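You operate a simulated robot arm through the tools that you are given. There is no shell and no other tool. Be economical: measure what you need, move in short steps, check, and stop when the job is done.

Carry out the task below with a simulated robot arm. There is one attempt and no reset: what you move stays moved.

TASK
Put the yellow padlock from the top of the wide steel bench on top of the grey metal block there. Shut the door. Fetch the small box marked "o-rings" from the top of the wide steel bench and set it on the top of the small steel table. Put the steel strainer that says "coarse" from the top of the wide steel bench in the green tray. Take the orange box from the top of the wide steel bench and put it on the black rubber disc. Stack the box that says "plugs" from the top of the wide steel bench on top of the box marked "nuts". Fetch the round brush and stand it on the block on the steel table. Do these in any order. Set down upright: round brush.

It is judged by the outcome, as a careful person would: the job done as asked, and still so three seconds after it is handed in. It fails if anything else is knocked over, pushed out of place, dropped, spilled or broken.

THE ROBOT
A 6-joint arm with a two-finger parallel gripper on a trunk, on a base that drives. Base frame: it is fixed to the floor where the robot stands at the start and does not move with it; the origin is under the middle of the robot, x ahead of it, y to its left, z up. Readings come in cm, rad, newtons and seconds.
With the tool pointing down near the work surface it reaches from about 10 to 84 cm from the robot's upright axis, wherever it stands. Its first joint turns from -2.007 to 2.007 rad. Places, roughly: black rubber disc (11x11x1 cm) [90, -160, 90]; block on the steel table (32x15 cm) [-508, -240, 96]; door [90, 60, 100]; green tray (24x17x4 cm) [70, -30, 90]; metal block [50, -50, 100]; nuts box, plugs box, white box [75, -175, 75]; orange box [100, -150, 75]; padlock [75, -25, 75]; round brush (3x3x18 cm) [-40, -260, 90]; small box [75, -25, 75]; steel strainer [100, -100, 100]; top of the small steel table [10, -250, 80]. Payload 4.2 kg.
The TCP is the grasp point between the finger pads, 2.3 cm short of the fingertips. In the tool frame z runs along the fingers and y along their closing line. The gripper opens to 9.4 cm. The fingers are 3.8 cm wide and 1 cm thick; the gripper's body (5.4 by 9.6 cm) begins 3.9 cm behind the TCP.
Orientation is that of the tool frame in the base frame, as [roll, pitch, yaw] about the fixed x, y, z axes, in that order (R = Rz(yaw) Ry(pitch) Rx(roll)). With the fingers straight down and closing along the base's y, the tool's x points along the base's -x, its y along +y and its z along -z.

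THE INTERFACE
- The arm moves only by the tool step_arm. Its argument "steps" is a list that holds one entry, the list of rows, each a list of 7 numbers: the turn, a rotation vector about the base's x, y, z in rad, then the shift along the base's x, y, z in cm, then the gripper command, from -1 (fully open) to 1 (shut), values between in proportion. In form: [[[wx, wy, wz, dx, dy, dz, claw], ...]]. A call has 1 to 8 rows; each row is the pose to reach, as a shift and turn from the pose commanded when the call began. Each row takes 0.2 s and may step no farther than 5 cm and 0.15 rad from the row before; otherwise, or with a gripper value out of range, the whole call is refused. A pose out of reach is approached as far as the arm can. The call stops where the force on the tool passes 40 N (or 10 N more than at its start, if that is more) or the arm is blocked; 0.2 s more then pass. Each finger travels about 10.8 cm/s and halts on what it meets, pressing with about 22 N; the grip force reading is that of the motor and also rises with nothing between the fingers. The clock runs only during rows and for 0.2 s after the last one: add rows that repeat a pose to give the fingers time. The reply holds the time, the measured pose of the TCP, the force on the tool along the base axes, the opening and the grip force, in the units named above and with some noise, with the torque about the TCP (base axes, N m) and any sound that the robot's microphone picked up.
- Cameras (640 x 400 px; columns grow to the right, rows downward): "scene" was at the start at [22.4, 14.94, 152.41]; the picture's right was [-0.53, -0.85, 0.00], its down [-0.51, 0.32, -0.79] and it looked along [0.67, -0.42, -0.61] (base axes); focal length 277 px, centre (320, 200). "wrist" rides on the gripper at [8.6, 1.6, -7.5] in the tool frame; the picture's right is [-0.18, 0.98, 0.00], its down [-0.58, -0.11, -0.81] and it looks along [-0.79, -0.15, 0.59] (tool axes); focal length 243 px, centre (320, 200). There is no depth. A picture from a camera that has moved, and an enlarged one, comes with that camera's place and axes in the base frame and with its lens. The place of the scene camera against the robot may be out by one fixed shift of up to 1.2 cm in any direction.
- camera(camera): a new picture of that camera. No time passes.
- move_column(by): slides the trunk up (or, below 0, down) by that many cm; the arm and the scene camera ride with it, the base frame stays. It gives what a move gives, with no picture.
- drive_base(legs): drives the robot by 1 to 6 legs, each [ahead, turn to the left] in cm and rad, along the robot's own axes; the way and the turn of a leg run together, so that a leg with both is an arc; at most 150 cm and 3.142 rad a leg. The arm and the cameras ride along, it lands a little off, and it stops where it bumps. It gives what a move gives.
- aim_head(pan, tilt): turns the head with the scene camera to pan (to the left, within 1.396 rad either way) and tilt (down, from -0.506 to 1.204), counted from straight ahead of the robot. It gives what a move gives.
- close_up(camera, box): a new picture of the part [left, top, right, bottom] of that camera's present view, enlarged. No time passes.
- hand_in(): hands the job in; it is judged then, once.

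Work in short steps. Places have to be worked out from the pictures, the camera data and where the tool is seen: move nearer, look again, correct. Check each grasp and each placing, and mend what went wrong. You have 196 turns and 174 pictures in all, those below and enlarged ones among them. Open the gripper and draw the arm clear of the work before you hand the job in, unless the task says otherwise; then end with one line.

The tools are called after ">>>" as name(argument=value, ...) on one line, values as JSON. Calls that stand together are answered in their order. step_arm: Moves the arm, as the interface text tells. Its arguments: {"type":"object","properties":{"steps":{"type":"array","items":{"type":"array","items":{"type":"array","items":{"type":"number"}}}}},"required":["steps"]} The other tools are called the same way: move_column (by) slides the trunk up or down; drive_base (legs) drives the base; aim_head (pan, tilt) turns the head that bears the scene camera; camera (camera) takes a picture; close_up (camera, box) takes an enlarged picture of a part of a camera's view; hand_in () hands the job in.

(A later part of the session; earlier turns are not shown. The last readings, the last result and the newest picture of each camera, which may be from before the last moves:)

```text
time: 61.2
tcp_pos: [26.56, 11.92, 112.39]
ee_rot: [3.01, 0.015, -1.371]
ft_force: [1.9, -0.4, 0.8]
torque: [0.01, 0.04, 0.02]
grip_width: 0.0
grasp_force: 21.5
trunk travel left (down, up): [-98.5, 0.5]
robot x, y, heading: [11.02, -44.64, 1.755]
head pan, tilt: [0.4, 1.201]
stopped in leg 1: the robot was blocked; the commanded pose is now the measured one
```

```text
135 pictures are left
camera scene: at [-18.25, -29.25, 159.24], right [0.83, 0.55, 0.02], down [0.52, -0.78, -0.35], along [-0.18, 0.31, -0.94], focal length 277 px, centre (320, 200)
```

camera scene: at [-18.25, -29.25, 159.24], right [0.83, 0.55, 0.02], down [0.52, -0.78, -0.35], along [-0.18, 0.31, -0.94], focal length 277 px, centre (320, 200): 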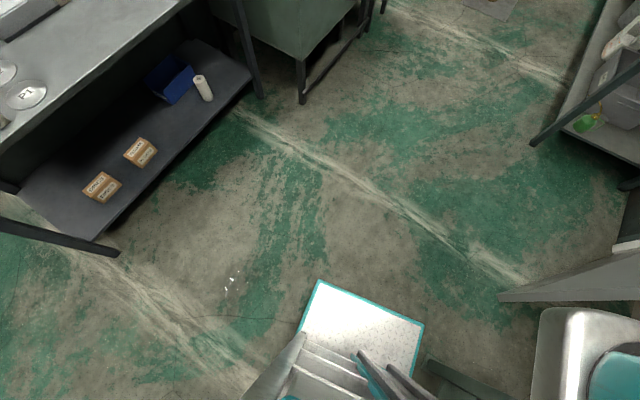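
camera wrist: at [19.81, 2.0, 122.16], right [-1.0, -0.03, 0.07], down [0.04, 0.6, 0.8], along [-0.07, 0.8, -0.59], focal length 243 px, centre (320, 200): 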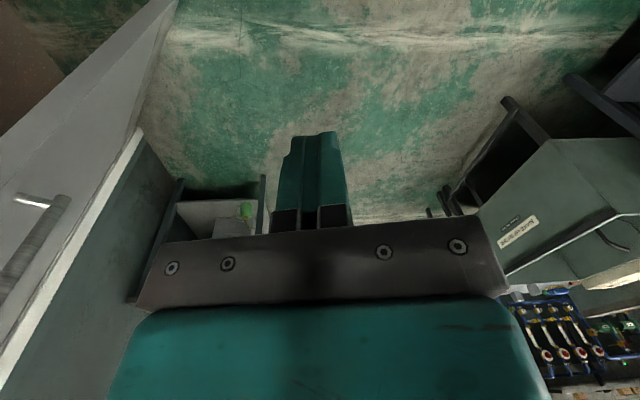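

The arm itself is being deflected; I look at the shoulder and elbow.

>>> aim_head(pan=-0.8, tilt=0.2)

>>> camera(camera="scene")

>>> camera(camera="wrist")

```text
time: 62.6
tcp_pos: [25.81, 11.79, 112.75]
ee_rot: [3.01, 0.013, -1.362]
ft_force: [-0.7, -0.2, -0.5]
torque: [-0.02, 0.02, 0.01]
grip_width: 0.0
grasp_force: 22.1
trunk travel left (down, up): [-98.5, 0.5]
robot x, y, heading: [10.57, -45.08, 1.764]
head pan, tilt: [-0.799, 0.201]
```

```text
134 pictures are left
camera scene: at [-10.56, -26.77, 167.57], right [0.82, -0.57, 0.02], down [-0.09, -0.16, -0.98], along [0.56, 0.81, -0.18], focal length 277 px, centre (320, 200)
```

scene: 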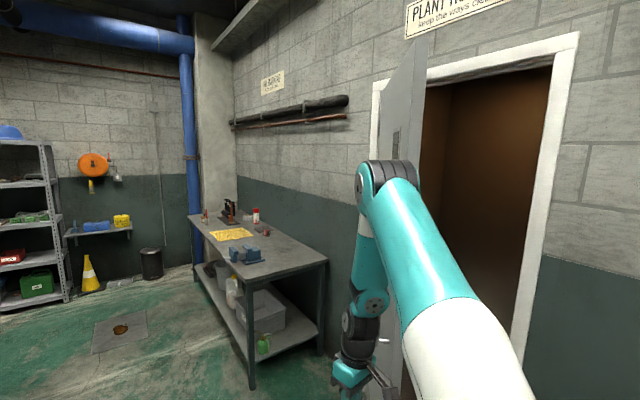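

```text
133 pictures are left
camera wrist: at [26.97, 3.07, 120.19], right [-0.99, -0.02, 0.13], down [0.09, 0.6, 0.79], along [-0.1, 0.8, -0.59], focal length 243 px, centre (320, 200)
```

wrist: 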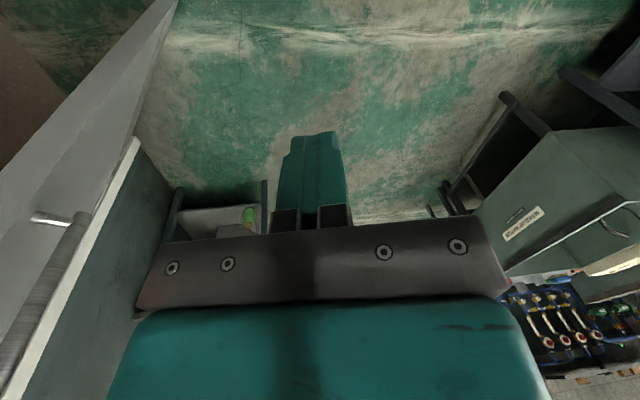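

I test the arm: bring the tool back upright with a small move, and see whether anything resists.

>>> step_arm(steps=[[[0, -0.06, 0, -2, 0, 0, 1], [0, -0.13, 0, -5, 0, 1, 1], [0, -0.13, 0, -9, 0, 2, 1], [0, -0.13, 0, -12, 0, 3, 1]]])

>>> camera(camera="scene")

```text
time: 63.6
tcp_pos: [13.61, 11.91, 115.63]
ee_rot: [3.14, -0.011, -1.366]
ft_force: [0.3, -0.3, 0.1]
torque: [0.0, -0.03, 0.0]
grip_width: 0.0
grasp_force: 21.5
trunk travel left (down, up): [-98.5, 0.5]
robot x, y, heading: [10.57, -44.99, 1.758]
head pan, tilt: [-0.799, 0.201]
```

```text
132 pictures are left
camera scene: at [-10.37, -26.7, 167.58], right [0.82, -0.57, 0.02], down [-0.09, -0.16, -0.98], along [0.56, 0.81, -0.18], focal length 277 px, centre (320, 200)
```

scene: 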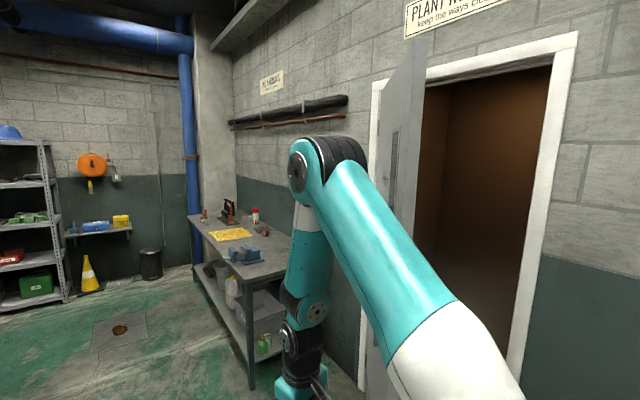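

The arm is free; the base is what's wedged. I try backing up a little.

>>> drive_base(legs=[[-8, 0]])

>>> aim_head(pan=-1.39, tilt=1.2)

>>> camera(camera="scene")

```text
time: 64.6
tcp_pos: [23.0, 8.61, 113.14]
ee_rot: [3.059, 0.001, -1.353]
ft_force: [2.6, -0.6, -0.2]
torque: [0.04, 0.22, -0.03]
grip_width: 0.01
grasp_force: 21.8
trunk travel left (down, up): [-98.5, 0.5]
robot x, y, heading: [11.35, -49.69, 1.781]
head pan, tilt: [-0.799, 0.201]
stopped in leg 1: the robot was blocked; the commanded pose is now the measured one
```

```text
time: 65.8
tcp_pos: [21.93, 8.35, 113.4]
ee_rot: [3.066, 0.002, -1.342]
ft_force: [-0.2, 0.1, -1.0]
torque: [0.01, 0.03, -0.02]
grip_width: 0.01
grasp_force: 22.3
trunk travel left (down, up): [-98.5, 0.5]
robot x, y, heading: [10.86, -49.25, 1.786]
head pan, tilt: [-1.389, 1.201]
```

```text
131 pictures are left
camera scene: at [-12.4, -37.81, 159.38], right [0.39, -0.92, 0.01], down [-0.84, -0.36, -0.4], along [0.37, 0.15, -0.92], focal length 277 px, centre (320, 200)
```

scene: 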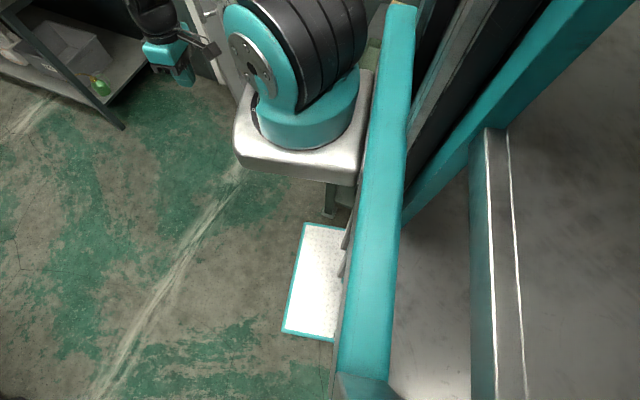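

I probe with a short forward leg to learn which directions are free.

>>> drive_base(legs=[[4, 0]])

>>> aim_head(pan=-1.39, tilt=0.7)

>>> camera(camera="scene")

```text
time: 66.6
tcp_pos: [30.66, 10.15, 110.33]
ee_rot: [2.989, 0.005, -1.354]
ft_force: [1.2, -0.9, 0.5]
torque: [0.01, 0.1, -0.02]
grip_width: 0.0
grasp_force: 22.3
trunk travel left (down, up): [-98.5, 0.5]
robot x, y, heading: [10.93, -48.69, 1.77]
head pan, tilt: [-1.389, 1.201]
stopped in leg 1: the robot was blocked; the commanded pose is now the measured one
```

```text
time: 67.5
tcp_pos: [29.64, 9.96, 110.63]
ee_rot: [2.993, 0.009, -1.342]
ft_force: [0.3, 0.6, 0.5]
torque: [-0.03, 0.06, -0.03]
grip_width: 0.0
grasp_force: 21.8
trunk travel left (down, up): [-98.5, 0.5]
robot x, y, heading: [10.48, -48.54, 1.772]
head pan, tilt: [-1.389, 0.7]
```

```text
130 pictures are left
camera scene: at [-8.97, -35.74, 163.08], right [0.38, -0.93, 0.01], down [-0.57, -0.24, -0.79], along [0.73, 0.29, -0.62], focal length 277 px, centre (320, 200)
```

scene: 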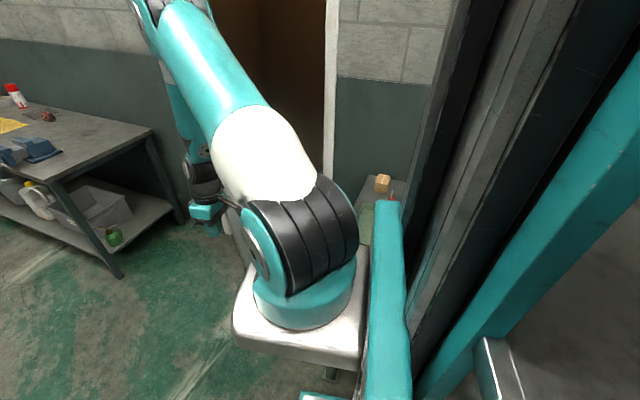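

Still blocked ahead. I try a small left turn, then reversing farther.

>>> drive_base(legs=[[0, 0.1]])

>>> drive_base(legs=[[-5, 0]])

```text
time: 68.2
tcp_pos: [36.69, 10.9, 107.36]
ee_rot: [2.925, 0.011, -1.346]
ft_force: [1.2, -0.3, 0.5]
torque: [0.0, 0.1, 0.0]
grip_width: 0.01
grasp_force: 22.1
trunk travel left (down, up): [-98.5, 0.5]
robot x, y, heading: [10.41, -48.83, 1.768]
head pan, tilt: [-1.389, 0.7]
stopped in leg 1: the robot was blocked; the commanded pose is now the measured one
```

```text
time: 69.1
tcp_pos: [43.0, 8.22, 104.05]
ee_rot: [2.843, 0.006, -1.344]
ft_force: [2.6, -0.7, 0.6]
torque: [0.01, 0.15, -0.01]
grip_width: 0.0
grasp_force: 22.1
trunk travel left (down, up): [-98.5, 0.5]
robot x, y, heading: [10.82, -50.84, 1.766]
head pan, tilt: [-1.389, 0.7]
stopped in leg 1: the robot was blocked; the commanded pose is now the measured one
```

The arm gets shoved right at each try. I take a picture with the same head aim to compare what actually moves.

>>> camera(camera="scene")

>>> camera(camera="wrist")

```text
129 pictures are left
camera scene: at [-8.18, -37.51, 163.09], right [0.37, -0.93, 0.01], down [-0.58, -0.23, -0.78], along [0.73, 0.28, -0.62], focal length 277 px, centre (320, 200)
```

scene: 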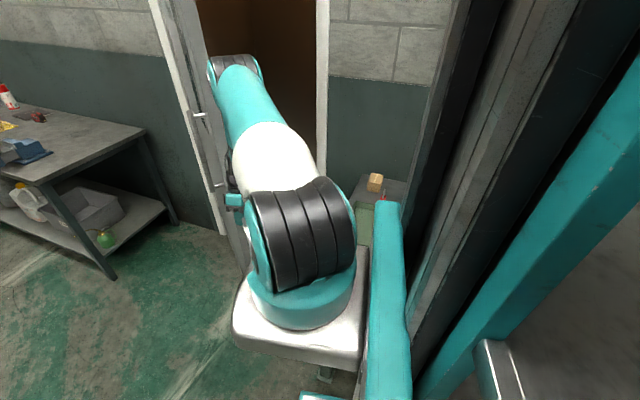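

```text
128 pictures are left
camera wrist: at [45.6, 0.08, 111.51], right [-0.96, -0.03, 0.29], down [0.2, 0.64, 0.74], along [-0.21, 0.77, -0.61], focal length 243 px, centre (320, 200)
```

wrist: 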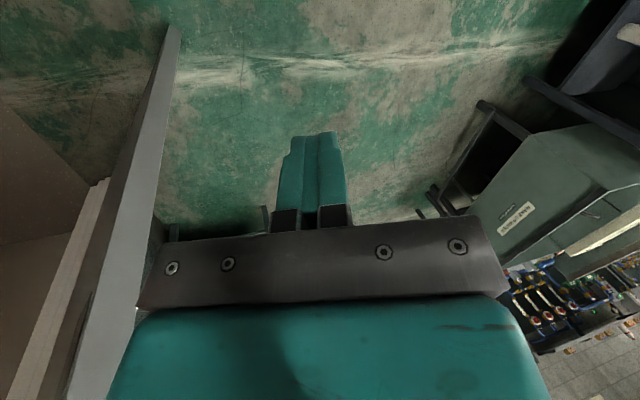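

Body is nearly still while the arm shifts. I put the arm back to a safe pose left of the door, then try a right turn to undo the last turn.

>>> step_arm(steps=[[[0, -0.1, 0, -4, 0, 1.5, 1], [0, -0.2, 0, -8, 0, 3, 1], [0, -0.29, 0, -12, 1, 5, 1], [0, -0.29, 0, -16, 1, 7, 1], [0, -0.29, 0, -20, 2, 9, 1], [0, -0.29, 0, -24, 2, 11, 1], [0, -0.29, 0, -28, 2, 12, 1], [0, -0.29, 0, -32, 2, 12, 1]]])

>>> drive_base(legs=[[0, -0.1]])

```text
time: 69.4
tcp_pos: [44.5, 8.79, 102.67]
ee_rot: [2.848, -0.002, -1.342]
ft_force: [2.2, 0.3, -0.8]
torque: [0.03, 0.15, -0.02]
grip_width: 0.0
grasp_force: 22.4
trunk travel left (down, up): [-98.5, 0.5]
robot x, y, heading: [11.04, -51.28, 1.755]
head pan, tilt: [-1.389, 0.7]
stopped in row 1: the arm was blocked; the commanded pose is now the measured one
```

```text
time: 70.1
tcp_pos: [49.79, 9.07, 99.73]
ee_rot: [2.802, 0.001, -1.344]
ft_force: [1.4, 0.5, -0.5]
torque: [-0.02, 0.09, -0.02]
grip_width: 0.0
grasp_force: 22.3
trunk travel left (down, up): [-98.5, 0.5]
robot x, y, heading: [11.06, -51.04, 1.742]
head pan, tilt: [-1.389, 0.7]
stopped in leg 1: the robot was blocked; the commanded pose is now the measured one
```

The whole robot seems to rock about something under it. I lower the trunk for stability and re-check.

>>> move_column(by=-12)

>>> aim_head(pan=-0.9, tilt=0.9)

>>> camera(camera="scene")

```text
time: 70.5
tcp_pos: [51.46, 8.85, 98.17]
ee_rot: [2.775, -0.003, -1.342]
ft_force: [2.1, -0.1, 0.5]
torque: [-0.01, 0.09, -0.02]
grip_width: 0.0
grasp_force: 22.0
trunk travel left (down, up): [-98.3, 0.7]
robot x, y, heading: [10.81, -50.99, 1.735]
head pan, tilt: [-1.389, 0.7]
stopped: the arm was blocked; the commanded pose is now the measured one
```

```text
time: 71.4
tcp_pos: [51.17, 9.41, 98.78]
ee_rot: [2.788, 0.003, -1.336]
ft_force: [0.2, 0.4, 0.2]
torque: [-0.05, 0.0, 0.02]
grip_width: 0.0
grasp_force: 21.9
trunk travel left (down, up): [-98.3, 0.7]
robot x, y, heading: [10.95, -51.11, 1.745]
head pan, tilt: [-0.901, 0.901]
```

```text
127 pictures are left
camera scene: at [-9.49, -34.12, 161.16], right [0.74, -0.67, 0.01], down [-0.51, -0.58, -0.63], along [0.43, 0.47, -0.77], focal length 277 px, centre (320, 200)
```

scene: 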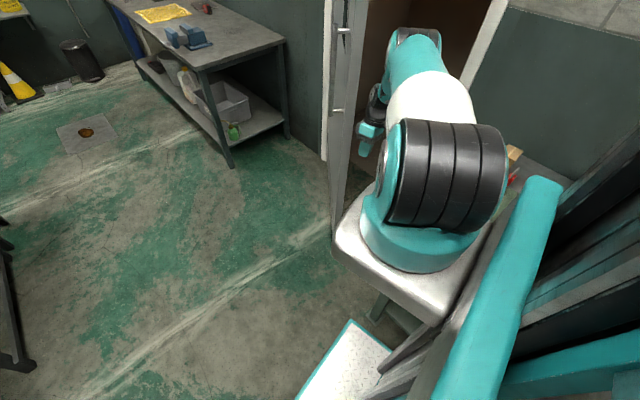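

I think a rear-right corner leans on the bench edge; right turns make slight progress. I repeat them.

>>> drive_base(legs=[[0, -0.2]])

>>> drive_base(legs=[[0, -0.2]])

```text
time: 72.1
tcp_pos: [54.72, 8.61, 96.58]
ee_rot: [2.753, 0.004, -1.348]
ft_force: [1.2, -0.3, 0.0]
torque: [0.0, 0.04, -0.01]
grip_width: 0.01
grasp_force: 21.9
trunk travel left (down, up): [-98.3, 0.7]
robot x, y, heading: [10.95, -50.85, 1.723]
head pan, tilt: [-0.901, 0.901]
stopped in leg 1: the robot was blocked; the commanded pose is now the measured one
```

```text
time: 73.3
tcp_pos: [66.06, -0.92, 96.5]
ee_rot: [2.752, 0.006, -1.544]
ft_force: [-0.2, 0.9, 0.0]
torque: [0.01, 0.02, 0.01]
grip_width: 0.0
grasp_force: 22.0
trunk travel left (down, up): [-98.3, 0.7]
robot x, y, heading: [10.72, -50.68, 1.523]
head pan, tilt: [-0.901, 0.901]
```

Freed. Now I straighten the tool and bring the arm back ahead of the robot.

>>> step_arm(steps=[[[0, -0.1, 0, -4, 0, 2, 1], [0, -0.2, 0, -8, 0, 4, 1], [0, -0.3, 0, -12, 1, 6, 1], [0, -0.39, 0, -16, 2, 8, 1], [0, -0.39, 0, -20, 3, 10, 1], [0, -0.39, 0, -24, 4, 12, 1], [0, -0.39, 0, -28, 5, 14, 1], [0, -0.39, 0, -32, 6, 16, 1]]])

>>> aim_head(pan=-0.5, tilt=0.6)

>>> camera(camera="scene")

```text
time: 75.1
tcp_pos: [34.21, 4.74, 112.65]
ee_rot: [3.141, -0.003, -1.544]
ft_force: [-0.2, 0.1, -0.2]
torque: [0.02, 0.04, 0.01]
grip_width: 0.02
grasp_force: 21.8
trunk travel left (down, up): [-98.3, 0.7]
robot x, y, heading: [11.08, -50.99, 1.529]
head pan, tilt: [-0.901, 0.901]
```

```text
time: 76.0
tcp_pos: [34.22, 4.71, 112.66]
ee_rot: [-3.139, -0.004, -1.544]
ft_force: [-0.5, -0.3, 0.3]
torque: [-0.01, -0.02, 0.02]
grip_width: 0.0
grasp_force: 22.2
trunk travel left (down, up): [-98.3, 0.7]
robot x, y, heading: [10.65, -51.35, 1.529]
head pan, tilt: [-0.499, 0.6]
```

```text
126 pictures are left
camera scene: at [-3.69, -27.24, 163.61], right [0.86, -0.52, 0.0], down [-0.29, -0.48, -0.82], along [0.43, 0.71, -0.57], focal length 277 px, centre (320, 200)
```

scene: 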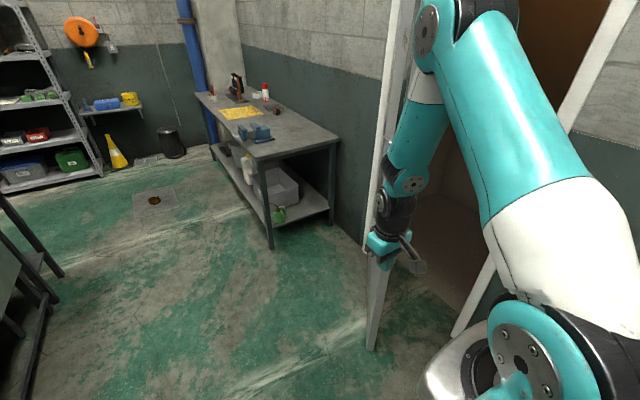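

Level again. I swing the arm further left, then drive straight past the bench's end.

>>> step_arm(steps=[[[0, 0, 0, -4, 0, 0, 1], [0, 0, 0, -8, 0.5, 0, 1], [0, 0, 0, -12, 1, 0, 1], [0, 0, 0, -16, 1.5, 0, 1], [0, 0, 0, -20, 2, 0, 1], [0, 0, 0, -24, 2, 0, 1]]])

>>> drive_base(legs=[[0, 0.04], [85, 0]])

>>> camera(camera="scene")

```text
time: 77.3
tcp_pos: [10.28, 7.18, 112.55]
ee_rot: [-3.139, -0.007, -1.544]
ft_force: [0.5, -0.2, 0.0]
torque: [-0.01, 0.05, -0.02]
grip_width: 0.0
grasp_force: 22.1
trunk travel left (down, up): [-98.3, 0.7]
robot x, y, heading: [10.67, -50.92, 1.53]
head pan, tilt: [-0.499, 0.6]
```

```text
time: 82.2
tcp_pos: [6.89, 90.57, 112.41]
ee_rot: [-3.141, -0.005, -1.49]
ft_force: [0.4, -0.4, -0.1]
torque: [0.01, 0.02, 0.02]
grip_width: 0.03
grasp_force: 22.4
trunk travel left (down, up): [-98.3, 0.7]
robot x, y, heading: [10.27, 32.77, 1.581]
head pan, tilt: [-0.499, 0.6]
```

```text
125 pictures are left
camera scene: at [-5.27, 55.5, 163.61], right [0.88, -0.47, 0.0], down [-0.27, -0.5, -0.83], along [0.39, 0.73, -0.56], focal length 277 px, centre (320, 200)
```

scene: 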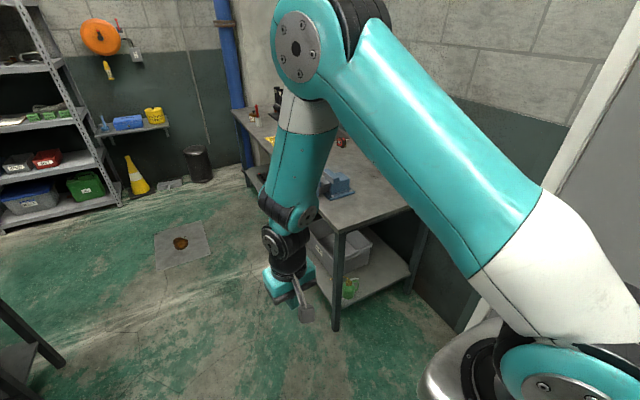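

I go a bit farther, back away to the left for space, then turn to face the door's face.

>>> drive_base(legs=[[20, 0], [0, 0.6], [32, 0], [0, -1.3], [0, -1.3]])

>>> aim_head(pan=-0.1, tilt=0.55)

>>> camera(camera="scene")

>>> camera(camera="wrist")

```text
time: 93.8
tcp_pos: [44.37, 56.95, 112.56]
ee_rot: [-3.141, -0.005, 2.773]
ft_force: [-0.5, 0.2, 0.0]
torque: [0.02, -0.05, 0.01]
grip_width: 0.0
grasp_force: 21.8
trunk travel left (down, up): [-98.3, 0.7]
robot x, y, heading: [-9.06, 79.11, -0.439]
head pan, tilt: [-0.499, 0.6]
```

```text
time: 94.7
tcp_pos: [44.26, 57.05, 112.52]
ee_rot: [-3.14, -0.005, 2.773]
ft_force: [0.0, 0.8, -0.6]
torque: [0.0, 0.02, 0.03]
grip_width: 0.0
grasp_force: 22.1
trunk travel left (down, up): [-98.3, 0.7]
robot x, y, heading: [-9.49, 78.7, -0.439]
head pan, tilt: [-0.099, 0.55]
```

```text
124 pictures are left
camera scene: at [20.22, 85.58, 164.06], right [-0.51, -0.86, 0.0], down [-0.45, 0.27, -0.85], along [0.73, -0.44, -0.52], focal length 277 px, centre (320, 200)
```

scene: 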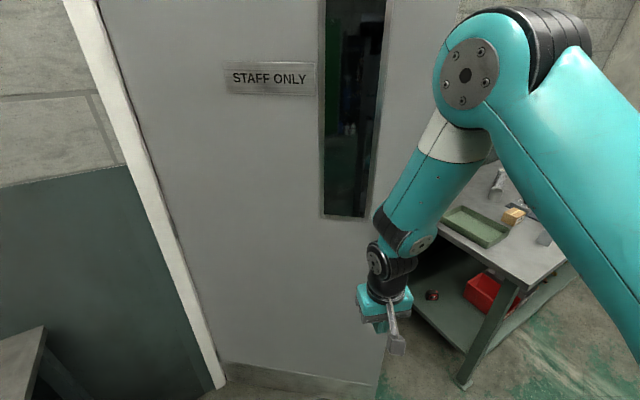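

```text
123 pictures are left
camera wrist: at [36.94, 61.68, 119.96], right [0.53, 0.85, 0.0], down [0.51, -0.31, 0.8], along [0.68, -0.42, -0.6], focal length 243 px, centre (320, 200)
```

wrist: 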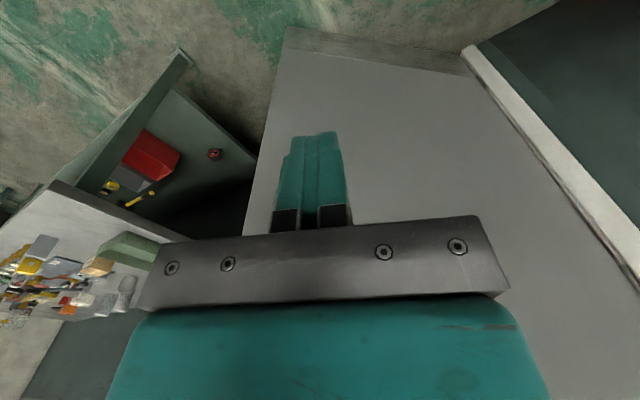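

The door face is right ahead. I shift the hand left (clear of the handle), and drive 26 cm closer.

>>> step_arm(steps=[[[0, 0, 0, 2, 4, 0, 1], [0, 0, 0, 4, 8, 0, 1], [0, 0, 0, 4, 9, 0, 1]]])

>>> drive_base(legs=[[22, 0]])

>>> camera(camera="wrist")

>>> camera(camera="scene")

```text
time: 95.5
tcp_pos: [48.2, 66.21, 112.75]
ee_rot: [-3.14, -0.005, 2.772]
ft_force: [0.2, 0.4, -0.5]
torque: [0.01, -0.03, -0.03]
grip_width: 0.0
grasp_force: 21.6
trunk travel left (down, up): [-98.3, 0.7]
robot x, y, heading: [-9.2, 79.02, -0.438]
head pan, tilt: [-0.099, 0.55]
```

```text
time: 97.1
tcp_pos: [67.66, 57.1, 112.79]
ee_rot: [-3.141, -0.005, 2.774]
ft_force: [0.6, 0.8, -0.6]
torque: [0.02, 0.0, -0.04]
grip_width: 0.0
grasp_force: 21.6
trunk travel left (down, up): [-98.3, 0.7]
robot x, y, heading: [10.31, 70.14, -0.433]
head pan, tilt: [-0.099, 0.55]
```

```text
122 pictures are left
camera wrist: at [60.22, 61.75, 120.26], right [0.52, 0.85, 0.0], down [0.51, -0.31, 0.8], along [0.68, -0.42, -0.6], focal length 243 px, centre (320, 200)
```

wrist: 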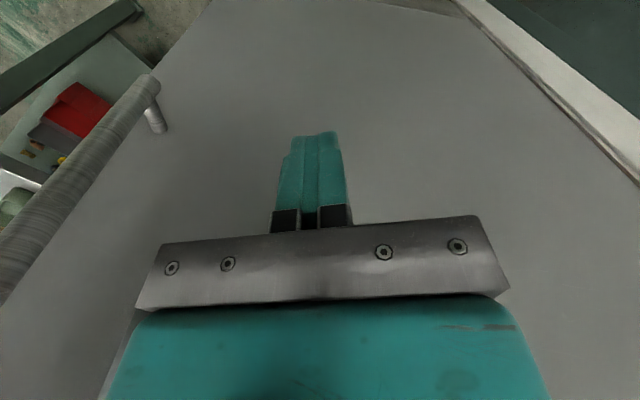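

```text
121 pictures are left
camera scene: at [39.63, 76.58, 164.07], right [-0.51, -0.86, 0.0], down [-0.45, 0.27, -0.85], along [0.73, -0.44, -0.52], focal length 277 px, centre (320, 200)
```

scene: 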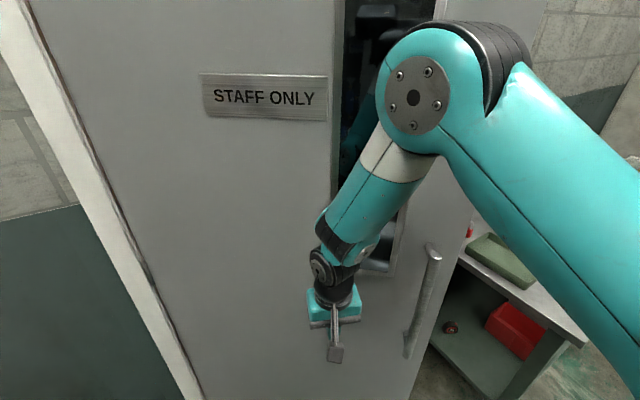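

I push along toward [110, 37].

>>> step_arm(steps=[[[0, 0, 0, 4, -1.9, 0, 1], [0, 0, 0, 8, -3.8, 0, 1], [0, 0, 0, 11, -5.2, 0, 1], [0, 0, 0, 14, -6.6, 0, 1], [0, 0, 0, 17, -8, 0, 1], [0, 0, 0, 20, -9.5, 0, 1], [0, 0, 0, 23, -11, 0, 1], [0, 0, 0, 26, -12.4, 0, 1]]])

>>> camera(camera="scene")

```text
time: 98.9
tcp_pos: [92.02, 44.63, 112.99]
ee_rot: [-3.141, -0.009, 2.775]
ft_force: [0.9, 0.2, 0.2]
torque: [0.0, 0.03, 0.01]
grip_width: 0.0
grasp_force: 22.3
out of reach, approached as far as the arm can: row 8
trunk travel left (down, up): [-98.3, 0.7]
robot x, y, heading: [10.1, 70.01, -0.439]
head pan, tilt: [-0.099, 0.55]
```

```text
120 pictures are left
camera scene: at [39.65, 76.59, 164.07], right [-0.51, -0.86, 0.0], down [-0.45, 0.27, -0.85], along [0.73, -0.44, -0.52], focal length 277 px, centre (320, 200)
```

scene: 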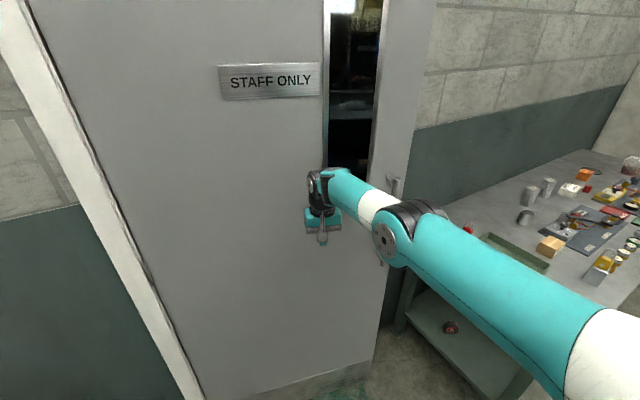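

The door is nearly shut (~8° left). I draw the hand back a bit, drive closer, and push the rest with the arm.

>>> step_arm(steps=[[[0, 0, 0, -4, 2, 0, 1], [0, 0, 0, -8, 4, 0, 1], [0, 0, 0, -12, 6, 0, 1], [0, 0, 0, -16, 8, 0, 1], [0, 0, 0, -20, 10, 0, 1]]])

>>> drive_base(legs=[[20, 0.1]])

>>> step_arm(steps=[[[0, 0, 0, 4, -1.5, 0, 1], [0, 0, 0, 8, -3, 0, 1], [0, 0, 0, 12, -4.5, 0, 1], [0, 0, 0, 15, -5.5, 0, 1], [0, 0, 0, 17, -6, 0, 1], [0, 0, 0, 19, -6, 0, 1], [0, 0, 0, 21, -6, 0, 1], [0, 0, 0, 23, -6, 0, 1]]])

>>> camera(camera="scene")

```text
time: 100.1
tcp_pos: [72.15, 54.7, 112.84]
ee_rot: [-3.141, -0.005, 2.775]
ft_force: [-0.1, -0.2, 0.1]
torque: [0.01, -0.02, 0.01]
grip_width: 0.0
grasp_force: 21.7
trunk travel left (down, up): [-98.3, 0.7]
robot x, y, heading: [10.44, 69.83, -0.436]
head pan, tilt: [-0.099, 0.55]
```

```text
time: 101.7
tcp_pos: [91.55, 53.32, 112.88]
ee_rot: [-3.141, -0.004, 2.871]
ft_force: [0.1, -0.3, 0.3]
torque: [-0.01, -0.01, -0.02]
grip_width: 0.0
grasp_force: 21.8
trunk travel left (down, up): [-98.3, 0.7]
robot x, y, heading: [27.91, 62.29, -0.337]
head pan, tilt: [-0.099, 0.55]
```

```text
time: 102.9
tcp_pos: [107.56, 47.35, 112.73]
ee_rot: [-3.136, -0.016, 2.87]
ft_force: [-26.0, 0.5, 9.4]
torque: [0.0, -2.56, 0.09]
grip_width: 0.0
grasp_force: 22.3
trunk travel left (down, up): [-98.3, 0.7]
robot x, y, heading: [28.4, 62.41, -0.337]
head pan, tilt: [-0.099, 0.55]
stopped in row 5: the force on the tool passed its limit at 44 N (the readings are from after the stop); the commanded pose is now the measured one
```

```text
119 pictures are left
camera scene: at [56.66, 72.03, 164.13], right [-0.43, -0.91, 0.0], down [-0.47, 0.22, -0.85], along [0.77, -0.36, -0.52], focal length 277 px, centre (320, 200)
```

scene: 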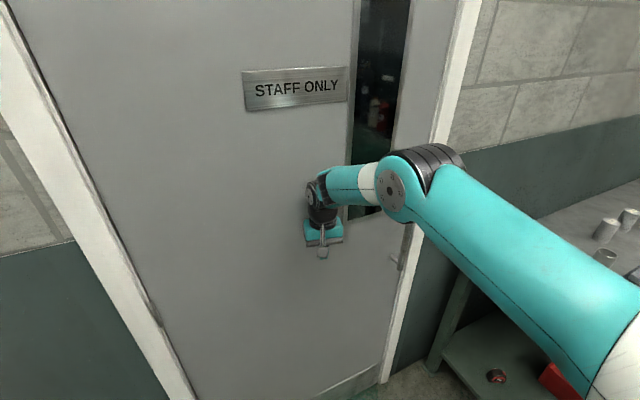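

It hit the stop at 44 N, and the leaf sits in the frame. I back the arm off and check the gap.

>>> step_arm(steps=[[[0, 0, 0, -4, 2, 0, 1], [0, 0, 0, -8, 4, 0, 1], [0, 0, 0, -12, 6, 0, 1], [0, 0, 0, -16, 8, 0, 1], [0, 0, 0, -20, 10, 0, 1]]])

>>> aim_head(pan=-0.35, tilt=0.55)

>>> camera(camera="scene")

>>> camera(camera="wrist")

```text
time: 104.1
tcp_pos: [87.94, 57.47, 112.54]
ee_rot: [-3.137, -0.015, 2.871]
ft_force: [1.1, -0.2, 0.0]
torque: [0.01, 0.04, -0.02]
grip_width: 0.01
grasp_force: 21.7
trunk travel left (down, up): [-98.3, 0.7]
robot x, y, heading: [28.04, 62.65, -0.342]
head pan, tilt: [-0.099, 0.55]
```

```text
time: 104.9
tcp_pos: [87.87, 57.39, 112.59]
ee_rot: [-3.136, -0.015, 2.871]
ft_force: [-0.2, -1.2, 1.3]
torque: [0.02, 0.01, -0.02]
grip_width: 0.0
grasp_force: 21.8
trunk travel left (down, up): [-98.3, 0.7]
robot x, y, heading: [28.27, 62.61, -0.331]
head pan, tilt: [-0.351, 0.55]
```

```text
118 pictures are left
camera scene: at [55.71, 70.14, 164.06], right [-0.64, -0.77, 0.0], down [-0.4, 0.33, -0.85], along [0.66, -0.54, -0.52], focal length 277 px, centre (320, 200)
```

scene: 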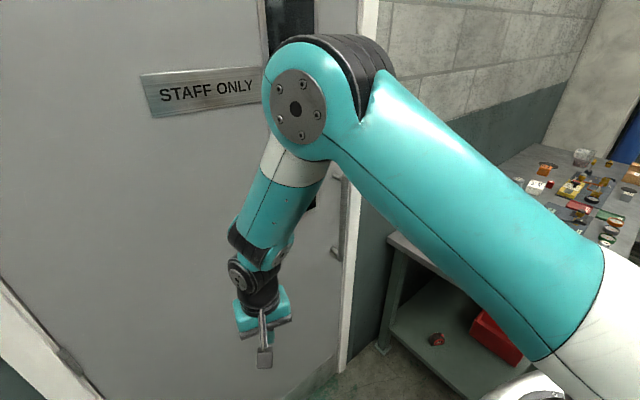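

```text
117 pictures are left
camera wrist: at [80.1, 61.28, 120.13], right [0.44, 0.9, -0.01], down [0.54, -0.26, 0.8], along [0.71, -0.36, -0.6], focal length 243 px, centre (320, 200)
```

wrist: 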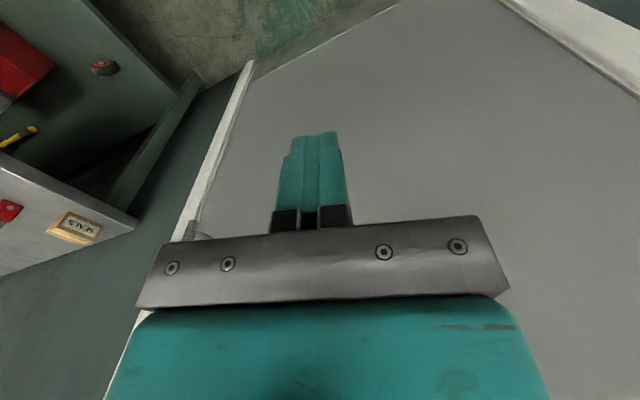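

I enlarge the free edge.

>>> close_up(camera="scene", box=[290, 160, 410, 390])

>>> close_up(camera="wrist", box=[150, 20, 310, 240])

```text
1.74 times, centred on (350, 275) of scene
camera zoom: at [55.71, 70.14, 164.06], right [-0.64, -0.77, 0.0], down [-0.4, 0.33, -0.85], along [0.66, -0.54, -0.52], focal length 481 px, centre (268, 70)
```

zoom: 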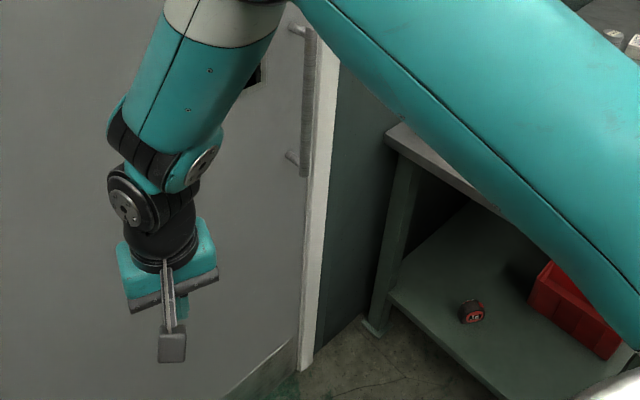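

```text
1.82 times, centred on (230, 130) of wrist
camera zoom: at [80.1, 61.28, 120.13], right [0.44, 0.9, -0.01], down [0.54, -0.26, 0.8], along [0.71, -0.36, -0.6], focal length 441 px, centre (484, 327)
```

zoom: 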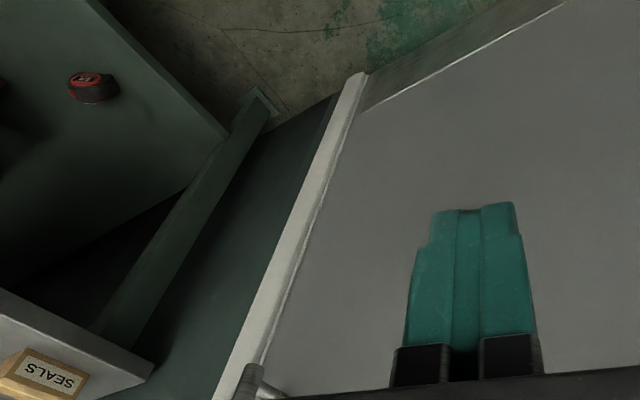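

Door is shut. Now back to the bench: back off, then drive along x ≈ -19 (well clear of the bench) to y ≈ -78 and face the bench.

>>> drive_base(legs=[[-50, 0], [0, -1.235], [80, 0], [77, 0], [0, 1.57]])

>>> aim_head(pan=-0.3, tilt=0.75)

>>> camera(camera="scene")

```text
time: 122.2
tcp_pos: [46.32, -58.5, 112.48]
ee_rot: [-3.136, -0.016, -3.022]
ft_force: [-0.2, 0.2, 0.2]
torque: [0.0, 0.0, 0.02]
grip_width: 0.0
grasp_force: 22.2
trunk travel left (down, up): [-98.3, 0.7]
robot x, y, heading: [-10.87, -76.52, 0.05]
head pan, tilt: [-0.351, 0.55]
```

```text
time: 122.9
tcp_pos: [46.3, -58.52, 112.47]
ee_rot: [-3.137, -0.016, -3.022]
ft_force: [0.5, 0.7, 0.4]
torque: [0.0, 0.01, 0.01]
grip_width: 0.01
grasp_force: 21.8
trunk travel left (down, up): [-98.3, 0.7]
robot x, y, heading: [-10.32, -76.6, 0.05]
head pan, tilt: [-0.3, 0.75]
```

```text
114 pictures are left
camera scene: at [11.22, -58.24, 162.33], right [-0.25, -0.97, 0.0], down [-0.66, 0.17, -0.73], along [0.71, -0.18, -0.68], focal length 277 px, centre (320, 200)
```

scene: 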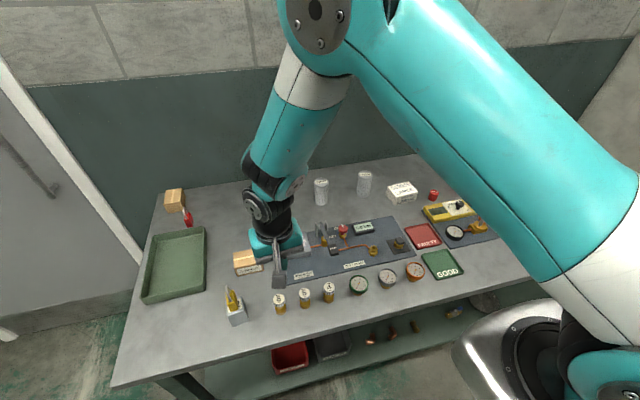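

I square up and drive 21 cm nearer.

>>> drive_base(legs=[[0, -0.055], [21, 0]])

>>> step_arm(steps=[[[0, 0, 0, 3, -4, 0, 0], [0, 0, 0, 5, -8, 0, -1], [0, 0, 0, 6, -12, 0, -1], [0, 0, 0, 7, -16, 0, -1], [0, 0, 0, 7, -20, 0, -1], [0, 0, 0, 7, -24, 0, -1], [0, 0, 0, 7, -28, 0, -1], [0, 0, 0, 7, -32, 0, -1]]])

>>> camera(camera="wrist")

```text
time: 125.0
tcp_pos: [68.55, -62.17, 112.59]
ee_rot: [-3.136, -0.015, -3.082]
ft_force: [-0.7, 1.0, -0.4]
torque: [0.0, -0.02, 0.0]
grip_width: 0.0
grasp_force: 21.8
trunk travel left (down, up): [-98.3, 0.7]
robot x, y, heading: [10.33, -76.64, -0.007]
head pan, tilt: [-0.3, 0.75]
```

```text
time: 126.8
tcp_pos: [75.42, -94.24, 112.82]
ee_rot: [-3.136, -0.017, -3.083]
ft_force: [1.0, 0.3, -0.1]
torque: [-0.01, 0.0, 0.02]
grip_width: 9.39
grasp_force: 0.0
trunk travel left (down, up): [-98.3, 0.7]
robot x, y, heading: [10.01, -76.63, -0.009]
head pan, tilt: [-0.3, 0.75]
```

```text
113 pictures are left
camera wrist: at [66.77, -93.14, 120.33], right [0.12, 0.99, -0.01], down [0.6, -0.07, 0.8], along [0.79, -0.1, -0.6], focal length 243 px, centre (320, 200)
```

wrist: 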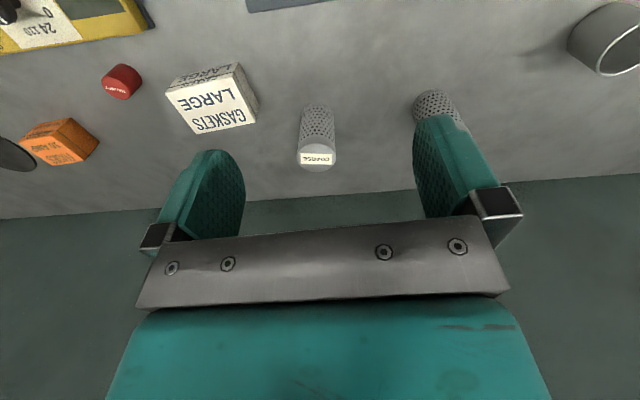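

Strainer at ≈[89.5, -96.3], undisturbed. I move above and down to z 99 first to check alignment.

>>> step_arm(steps=[[[0, 0, 0, 4.5, -0.7, 0, -1], [0, 0, 0, 9, -1.4, 0, -1], [0, 0, 0, 13.9, -2.1, 0, -1], [0, 0, 0, 14, -2.1, -5, -1], [0, 0, 0, 14, -2.1, -10, -1], [0, 0, 0, 14, -2.1, -13.5, -1]]])

>>> camera(camera="wrist")

```text
time: 128.2
tcp_pos: [89.68, -96.36, 99.24]
ee_rot: [-3.135, -0.015, -3.082]
ft_force: [-0.5, 0.6, 0.0]
torque: [-0.02, -0.01, 0.01]
grip_width: 9.4
grasp_force: 0.1
trunk travel left (down, up): [-98.3, 0.7]
robot x, y, heading: [10.65, -76.52, -0.004]
head pan, tilt: [-0.3, 0.75]
```

```text
112 pictures are left
camera wrist: at [81.07, -95.19, 106.78], right [0.13, 0.99, -0.01], down [0.6, -0.07, 0.8], along [0.79, -0.1, -0.6], focal length 243 px, centre (320, 200)
```

wrist: 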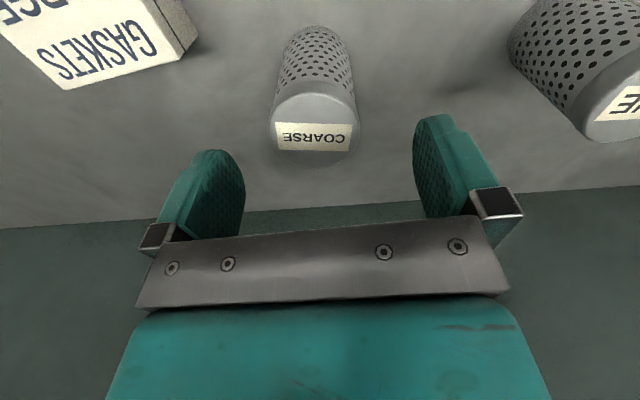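

Refined: cap top z ≈ 94.4, centre ≈ [90.3, -96.7]. I lower to z ≈ 91.6 and close fully.

>>> step_arm(steps=[[[0, 0, 0, 0.7, -0.3, -2, -1], [0, 0, 0, 0.7, -0.3, -5, -1], [0, 0, 0, 0.7, -0.3, -7.5, -1], [0, 0, 0, 0.7, -0.3, -7.5, -0.4], [0, 0, 0, 0.7, -0.3, -7.5, 0.2], [0, 0, 0, 0.7, -0.3, -7.5, 1], [0, 0, 0, 0.7, -0.3, -7.5, 1], [0, 0, 0, 0.7, -0.3, -7.5, 1]]])

>>> camera(camera="wrist")

```text
time: 130.0
tcp_pos: [90.31, -96.18, 91.67]
ee_rot: [-3.136, -0.015, -3.082]
ft_force: [2.0, -1.1, 2.8]
torque: [0.06, -0.09, -0.03]
grip_width: 5.48
grasp_force: 22.1
trunk travel left (down, up): [-98.3, 0.7]
robot x, y, heading: [10.74, -76.5, -0.007]
head pan, tilt: [-0.3, 0.75]
```

```text
111 pictures are left
camera wrist: at [81.75, -95.04, 99.21], right [0.13, 0.99, -0.01], down [0.6, -0.07, 0.8], along [0.79, -0.1, -0.6], focal length 243 px, centre (320, 200)
```

wrist: 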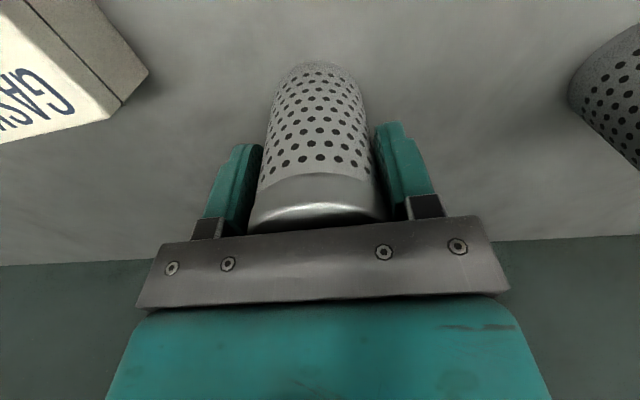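

I lift gently and check the grip reading.

>>> step_arm(steps=[[[0, 0, 0, 0, 0, 0.5, 1], [0, 0, 0, 0, 0, 1.5, 1], [0, 0, 0, 0, 0, 3, 1], [0, 0, 0, 0, 0, 5, 1]]])

>>> camera(camera="wrist")

```text
time: 131.0
tcp_pos: [90.01, -96.41, 96.57]
ee_rot: [-3.137, -0.018, -3.083]
ft_force: [-0.5, 0.1, -2.4]
torque: [-0.02, 0.0, 0.04]
grip_width: 5.5
grasp_force: 22.1
trunk travel left (down, up): [-98.3, 0.7]
robot x, y, heading: [10.28, -76.66, -0.005]
head pan, tilt: [-0.3, 0.75]
```

```text
110 pictures are left
camera wrist: at [81.42, -95.24, 104.09], right [0.13, 0.99, -0.01], down [0.6, -0.07, 0.8], along [0.79, -0.1, -0.6], focal length 243 px, centre (320, 200)
```

wrist: 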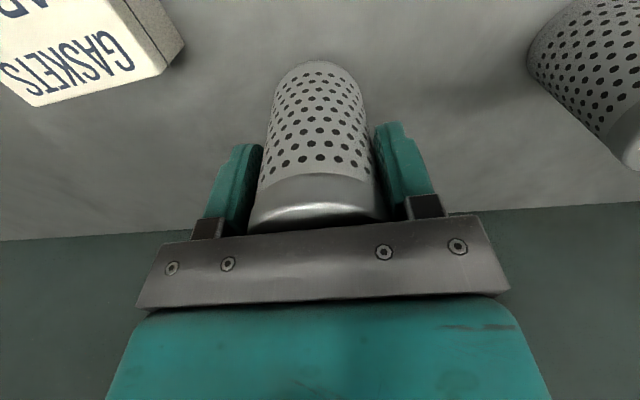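

Held firmly (bottom ≈ 4.8 below TCP). I raise it and carry it toward the green tray (centre ≈ [70, -27.5]).

>>> step_arm(steps=[[[0, 0, 0, 0, 0, 4, 1], [0, 0, 0, 0, 0, 8, 1], [0, 0, 0, -1, 2, 12, 1], [0, 0, 0, -3, 6, 14, 1], [0, 0, 0, -5, 10, 14, 1], [0, 0, 0, -7, 14, 14, 1], [0, 0, 0, -9, 18, 14, 1], [0, 0, 0, -10, 22.5, 14, 1]]])

>>> step_arm(steps=[[[0, 0, 0, -1.5, 4.5, 0, 1], [0, 0, 0, -3, 9, 0, 1], [0, 0, 0, -4.5, 13.5, 0, 1], [0, 0, 0, -6, 18, 0, 1], [0, 0, 0, -7.5, 22.5, 0, 1], [0, 0, 0, -9, 27, 0, 1], [0, 0, 0, -10.5, 31.5, 0, 1], [0, 0, 0, -11.5, 36, 0, 1]]])

>>> step_arm(steps=[[[0, 0, 0, 0, 4, 0, 1], [0, 0, 0, 0, 8, 0, 1], [0, 0, 0, 0, 8, -3, 1]]])

>>> camera(camera="wrist")

>>> camera(camera="scene")

```text
time: 132.8
tcp_pos: [80.41, -73.8, 110.43]
ee_rot: [-3.137, -0.016, -3.085]
ft_force: [-0.6, -0.7, -3.0]
torque: [-0.01, 0.0, 0.0]
grip_width: 5.5
grasp_force: 22.2
trunk travel left (down, up): [-98.3, 0.7]
robot x, y, heading: [10.75, -76.47, -0.015]
head pan, tilt: [-0.3, 0.75]
```

```text
time: 134.6
tcp_pos: [68.36, -37.86, 111.08]
ee_rot: [-3.138, -0.016, -3.082]
ft_force: [1.5, 0.2, -2.8]
torque: [0.01, -0.01, -0.01]
grip_width: 5.49
grasp_force: 22.2
trunk travel left (down, up): [-98.3, 0.7]
robot x, y, heading: [10.54, -76.48, -0.007]
head pan, tilt: [-0.3, 0.75]
```

```text
time: 135.4
tcp_pos: [67.61, -31.7, 108.24]
ee_rot: [-3.137, -0.017, -3.082]
ft_force: [0.4, 0.5, -0.7]
torque: [-0.01, -0.01, -0.02]
grip_width: 5.48
grasp_force: 21.7
out of reach, approached as far as the arm can: row 2, 3
trunk travel left (down, up): [-98.3, 0.7]
robot x, y, heading: [10.58, -76.38, -0.009]
head pan, tilt: [-0.3, 0.75]
```

```text
109 pictures are left
camera wrist: at [59.02, -30.56, 115.75], right [0.13, 0.99, -0.01], down [0.6, -0.07, 0.8], along [0.79, -0.1, -0.6], focal length 243 px, centre (320, 200)
```

wrist: 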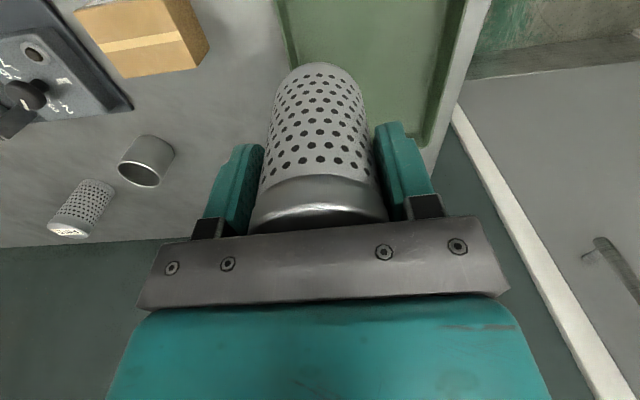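

```text
108 pictures are left
camera scene: at [33.6, -59.74, 162.32], right [-0.3, -0.95, 0.0], down [-0.65, 0.21, -0.73], along [0.7, -0.22, -0.68], focal length 277 px, centre (320, 200)
```

scene: 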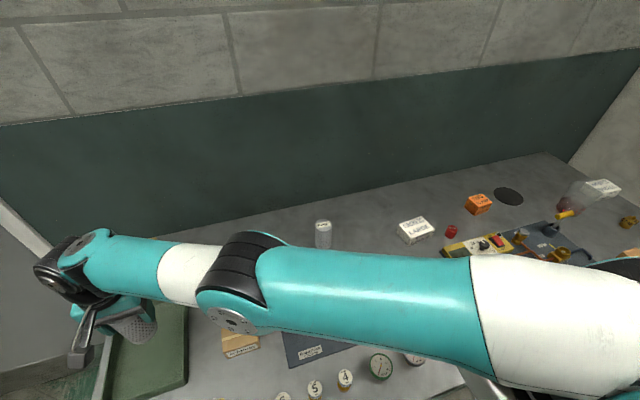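

Reach ends just short of a safe spot; I turn the base slightly left (0.09 rad) to bring it over the tray's middle, then look.

>>> drive_base(legs=[[0, 0.09]])

>>> camera(camera="wrist")

```text
time: 136.3
tcp_pos: [63.24, -26.83, 108.14]
ee_rot: [-3.136, -0.016, -2.988]
ft_force: [0.2, -0.1, -1.9]
torque: [-0.01, -0.04, -0.02]
grip_width: 5.49
grasp_force: 22.1
trunk travel left (down, up): [-98.3, 0.7]
robot x, y, heading: [10.38, -76.53, 0.08]
head pan, tilt: [-0.3, 0.75]
```

```text
107 pictures are left
camera wrist: at [54.54, -26.27, 115.71], right [0.03, 1.0, -0.01], down [0.6, -0.01, 0.8], along [0.8, -0.03, -0.6], focal length 243 px, centre (320, 200)
```

wrist: 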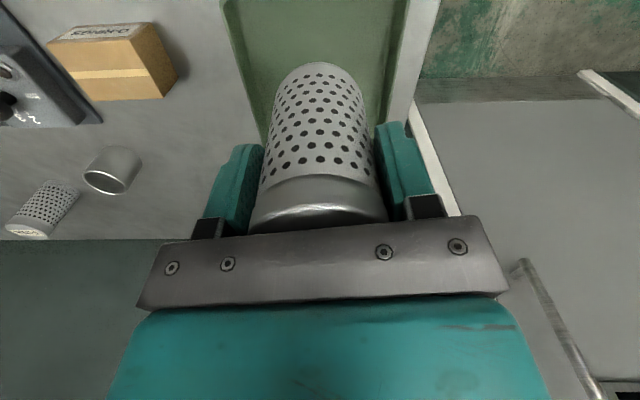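

Over the tray's width centre. I lower 11 cm with the trunk and look again.

>>> move_column(by=-11)

>>> step_arm(steps=[[[0, 0, 0, 1, 0, 0, 1], [0, 0, 0, 2, 0, 0, 1]]])

>>> camera(camera="wrist")

>>> close_up(camera="scene", box=[60, 220, 280, 400])

```text
time: 137.7
tcp_pos: [63.22, -26.55, 97.1]
ee_rot: [-3.136, -0.015, -2.989]
ft_force: [-0.2, 0.4, -2.2]
torque: [-0.03, 0.0, 0.01]
grip_width: 5.48
grasp_force: 22.0
trunk travel left (down, up): [-87.3, 11.7]
robot x, y, heading: [10.38, -76.3, 0.084]
head pan, tilt: [-0.3, 0.75]
```

```text
time: 138.3
tcp_pos: [64.81, -27.63, 97.24]
ee_rot: [-3.136, -0.016, -2.989]
ft_force: [0.6, -0.1, -2.7]
torque: [-0.01, -0.01, 0.0]
grip_width: 5.48
grasp_force: 21.8
out of reach, approached as far as the arm can: row 1, 2
trunk travel left (down, up): [-87.3, 11.7]
robot x, y, heading: [10.48, -76.69, 0.086]
head pan, tilt: [-0.3, 0.75]
```

```text
106 pictures are left
camera wrist: at [56.07, -27.23, 104.91], right [0.03, 1.0, -0.01], down [0.6, -0.01, 0.8], along [0.8, -0.03, -0.6], focal length 243 px, centre (320, 200)
```

wrist: 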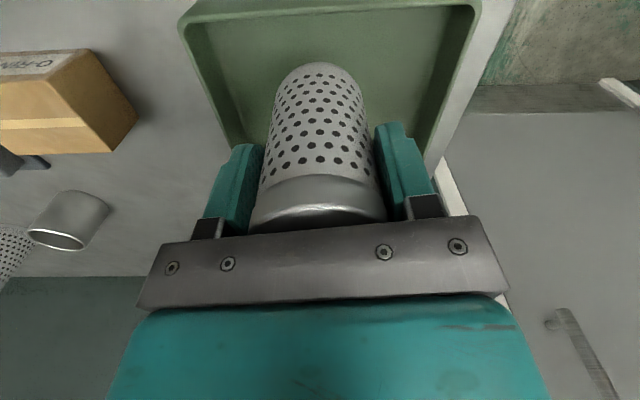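

```text
2.22 times, centred on (170, 310) of scene
camera zoom: at [31.94, -57.62, 151.32], right [-0.21, -0.98, 0.0], down [-0.67, 0.15, -0.73], along [0.71, -0.16, -0.68], focal length 615 px, centre (653, -44)
```

zoom: 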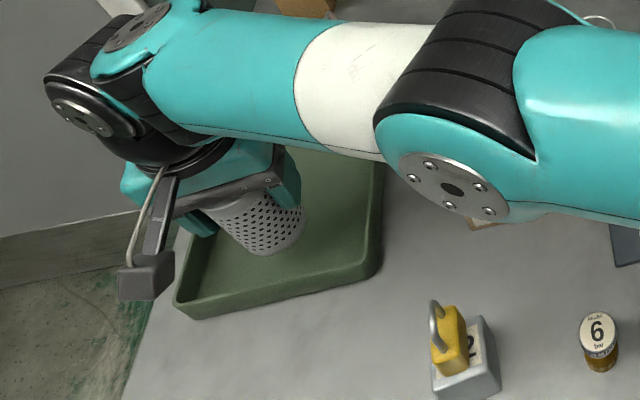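

Inside the tray with margins all round. I lower to the floor of the tray.

>>> move_column(by=-4.2)

>>> step_arm(steps=[[[0, 0, 0, 0, 0, -0.3, 1], [0, 0, 0, 0, 0, -0.6, 1], [0, 0, 0, 0, 0, -0.8, 1]]])

```text
time: 139.2
tcp_pos: [64.62, -27.53, 93.17]
ee_rot: [-3.135, -0.016, -2.987]
ft_force: [0.6, 0.2, -1.9]
torque: [0.01, 0.01, -0.02]
grip_width: 5.47
grasp_force: 22.0
trunk travel left (down, up): [-83.1, 15.9]
robot x, y, heading: [10.48, -76.37, 0.088]
head pan, tilt: [-0.3, 0.75]
```

```text
time: 139.9
tcp_pos: [64.65, -27.56, 92.21]
ee_rot: [-3.137, -0.015, -2.988]
ft_force: [-0.5, -0.4, -1.0]
torque: [-0.03, 0.03, 0.02]
grip_width: 5.48
grasp_force: 22.2
trunk travel left (down, up): [-83.1, 15.9]
robot x, y, heading: [10.32, -76.45, 0.087]
head pan, tilt: [-0.3, 0.75]
```

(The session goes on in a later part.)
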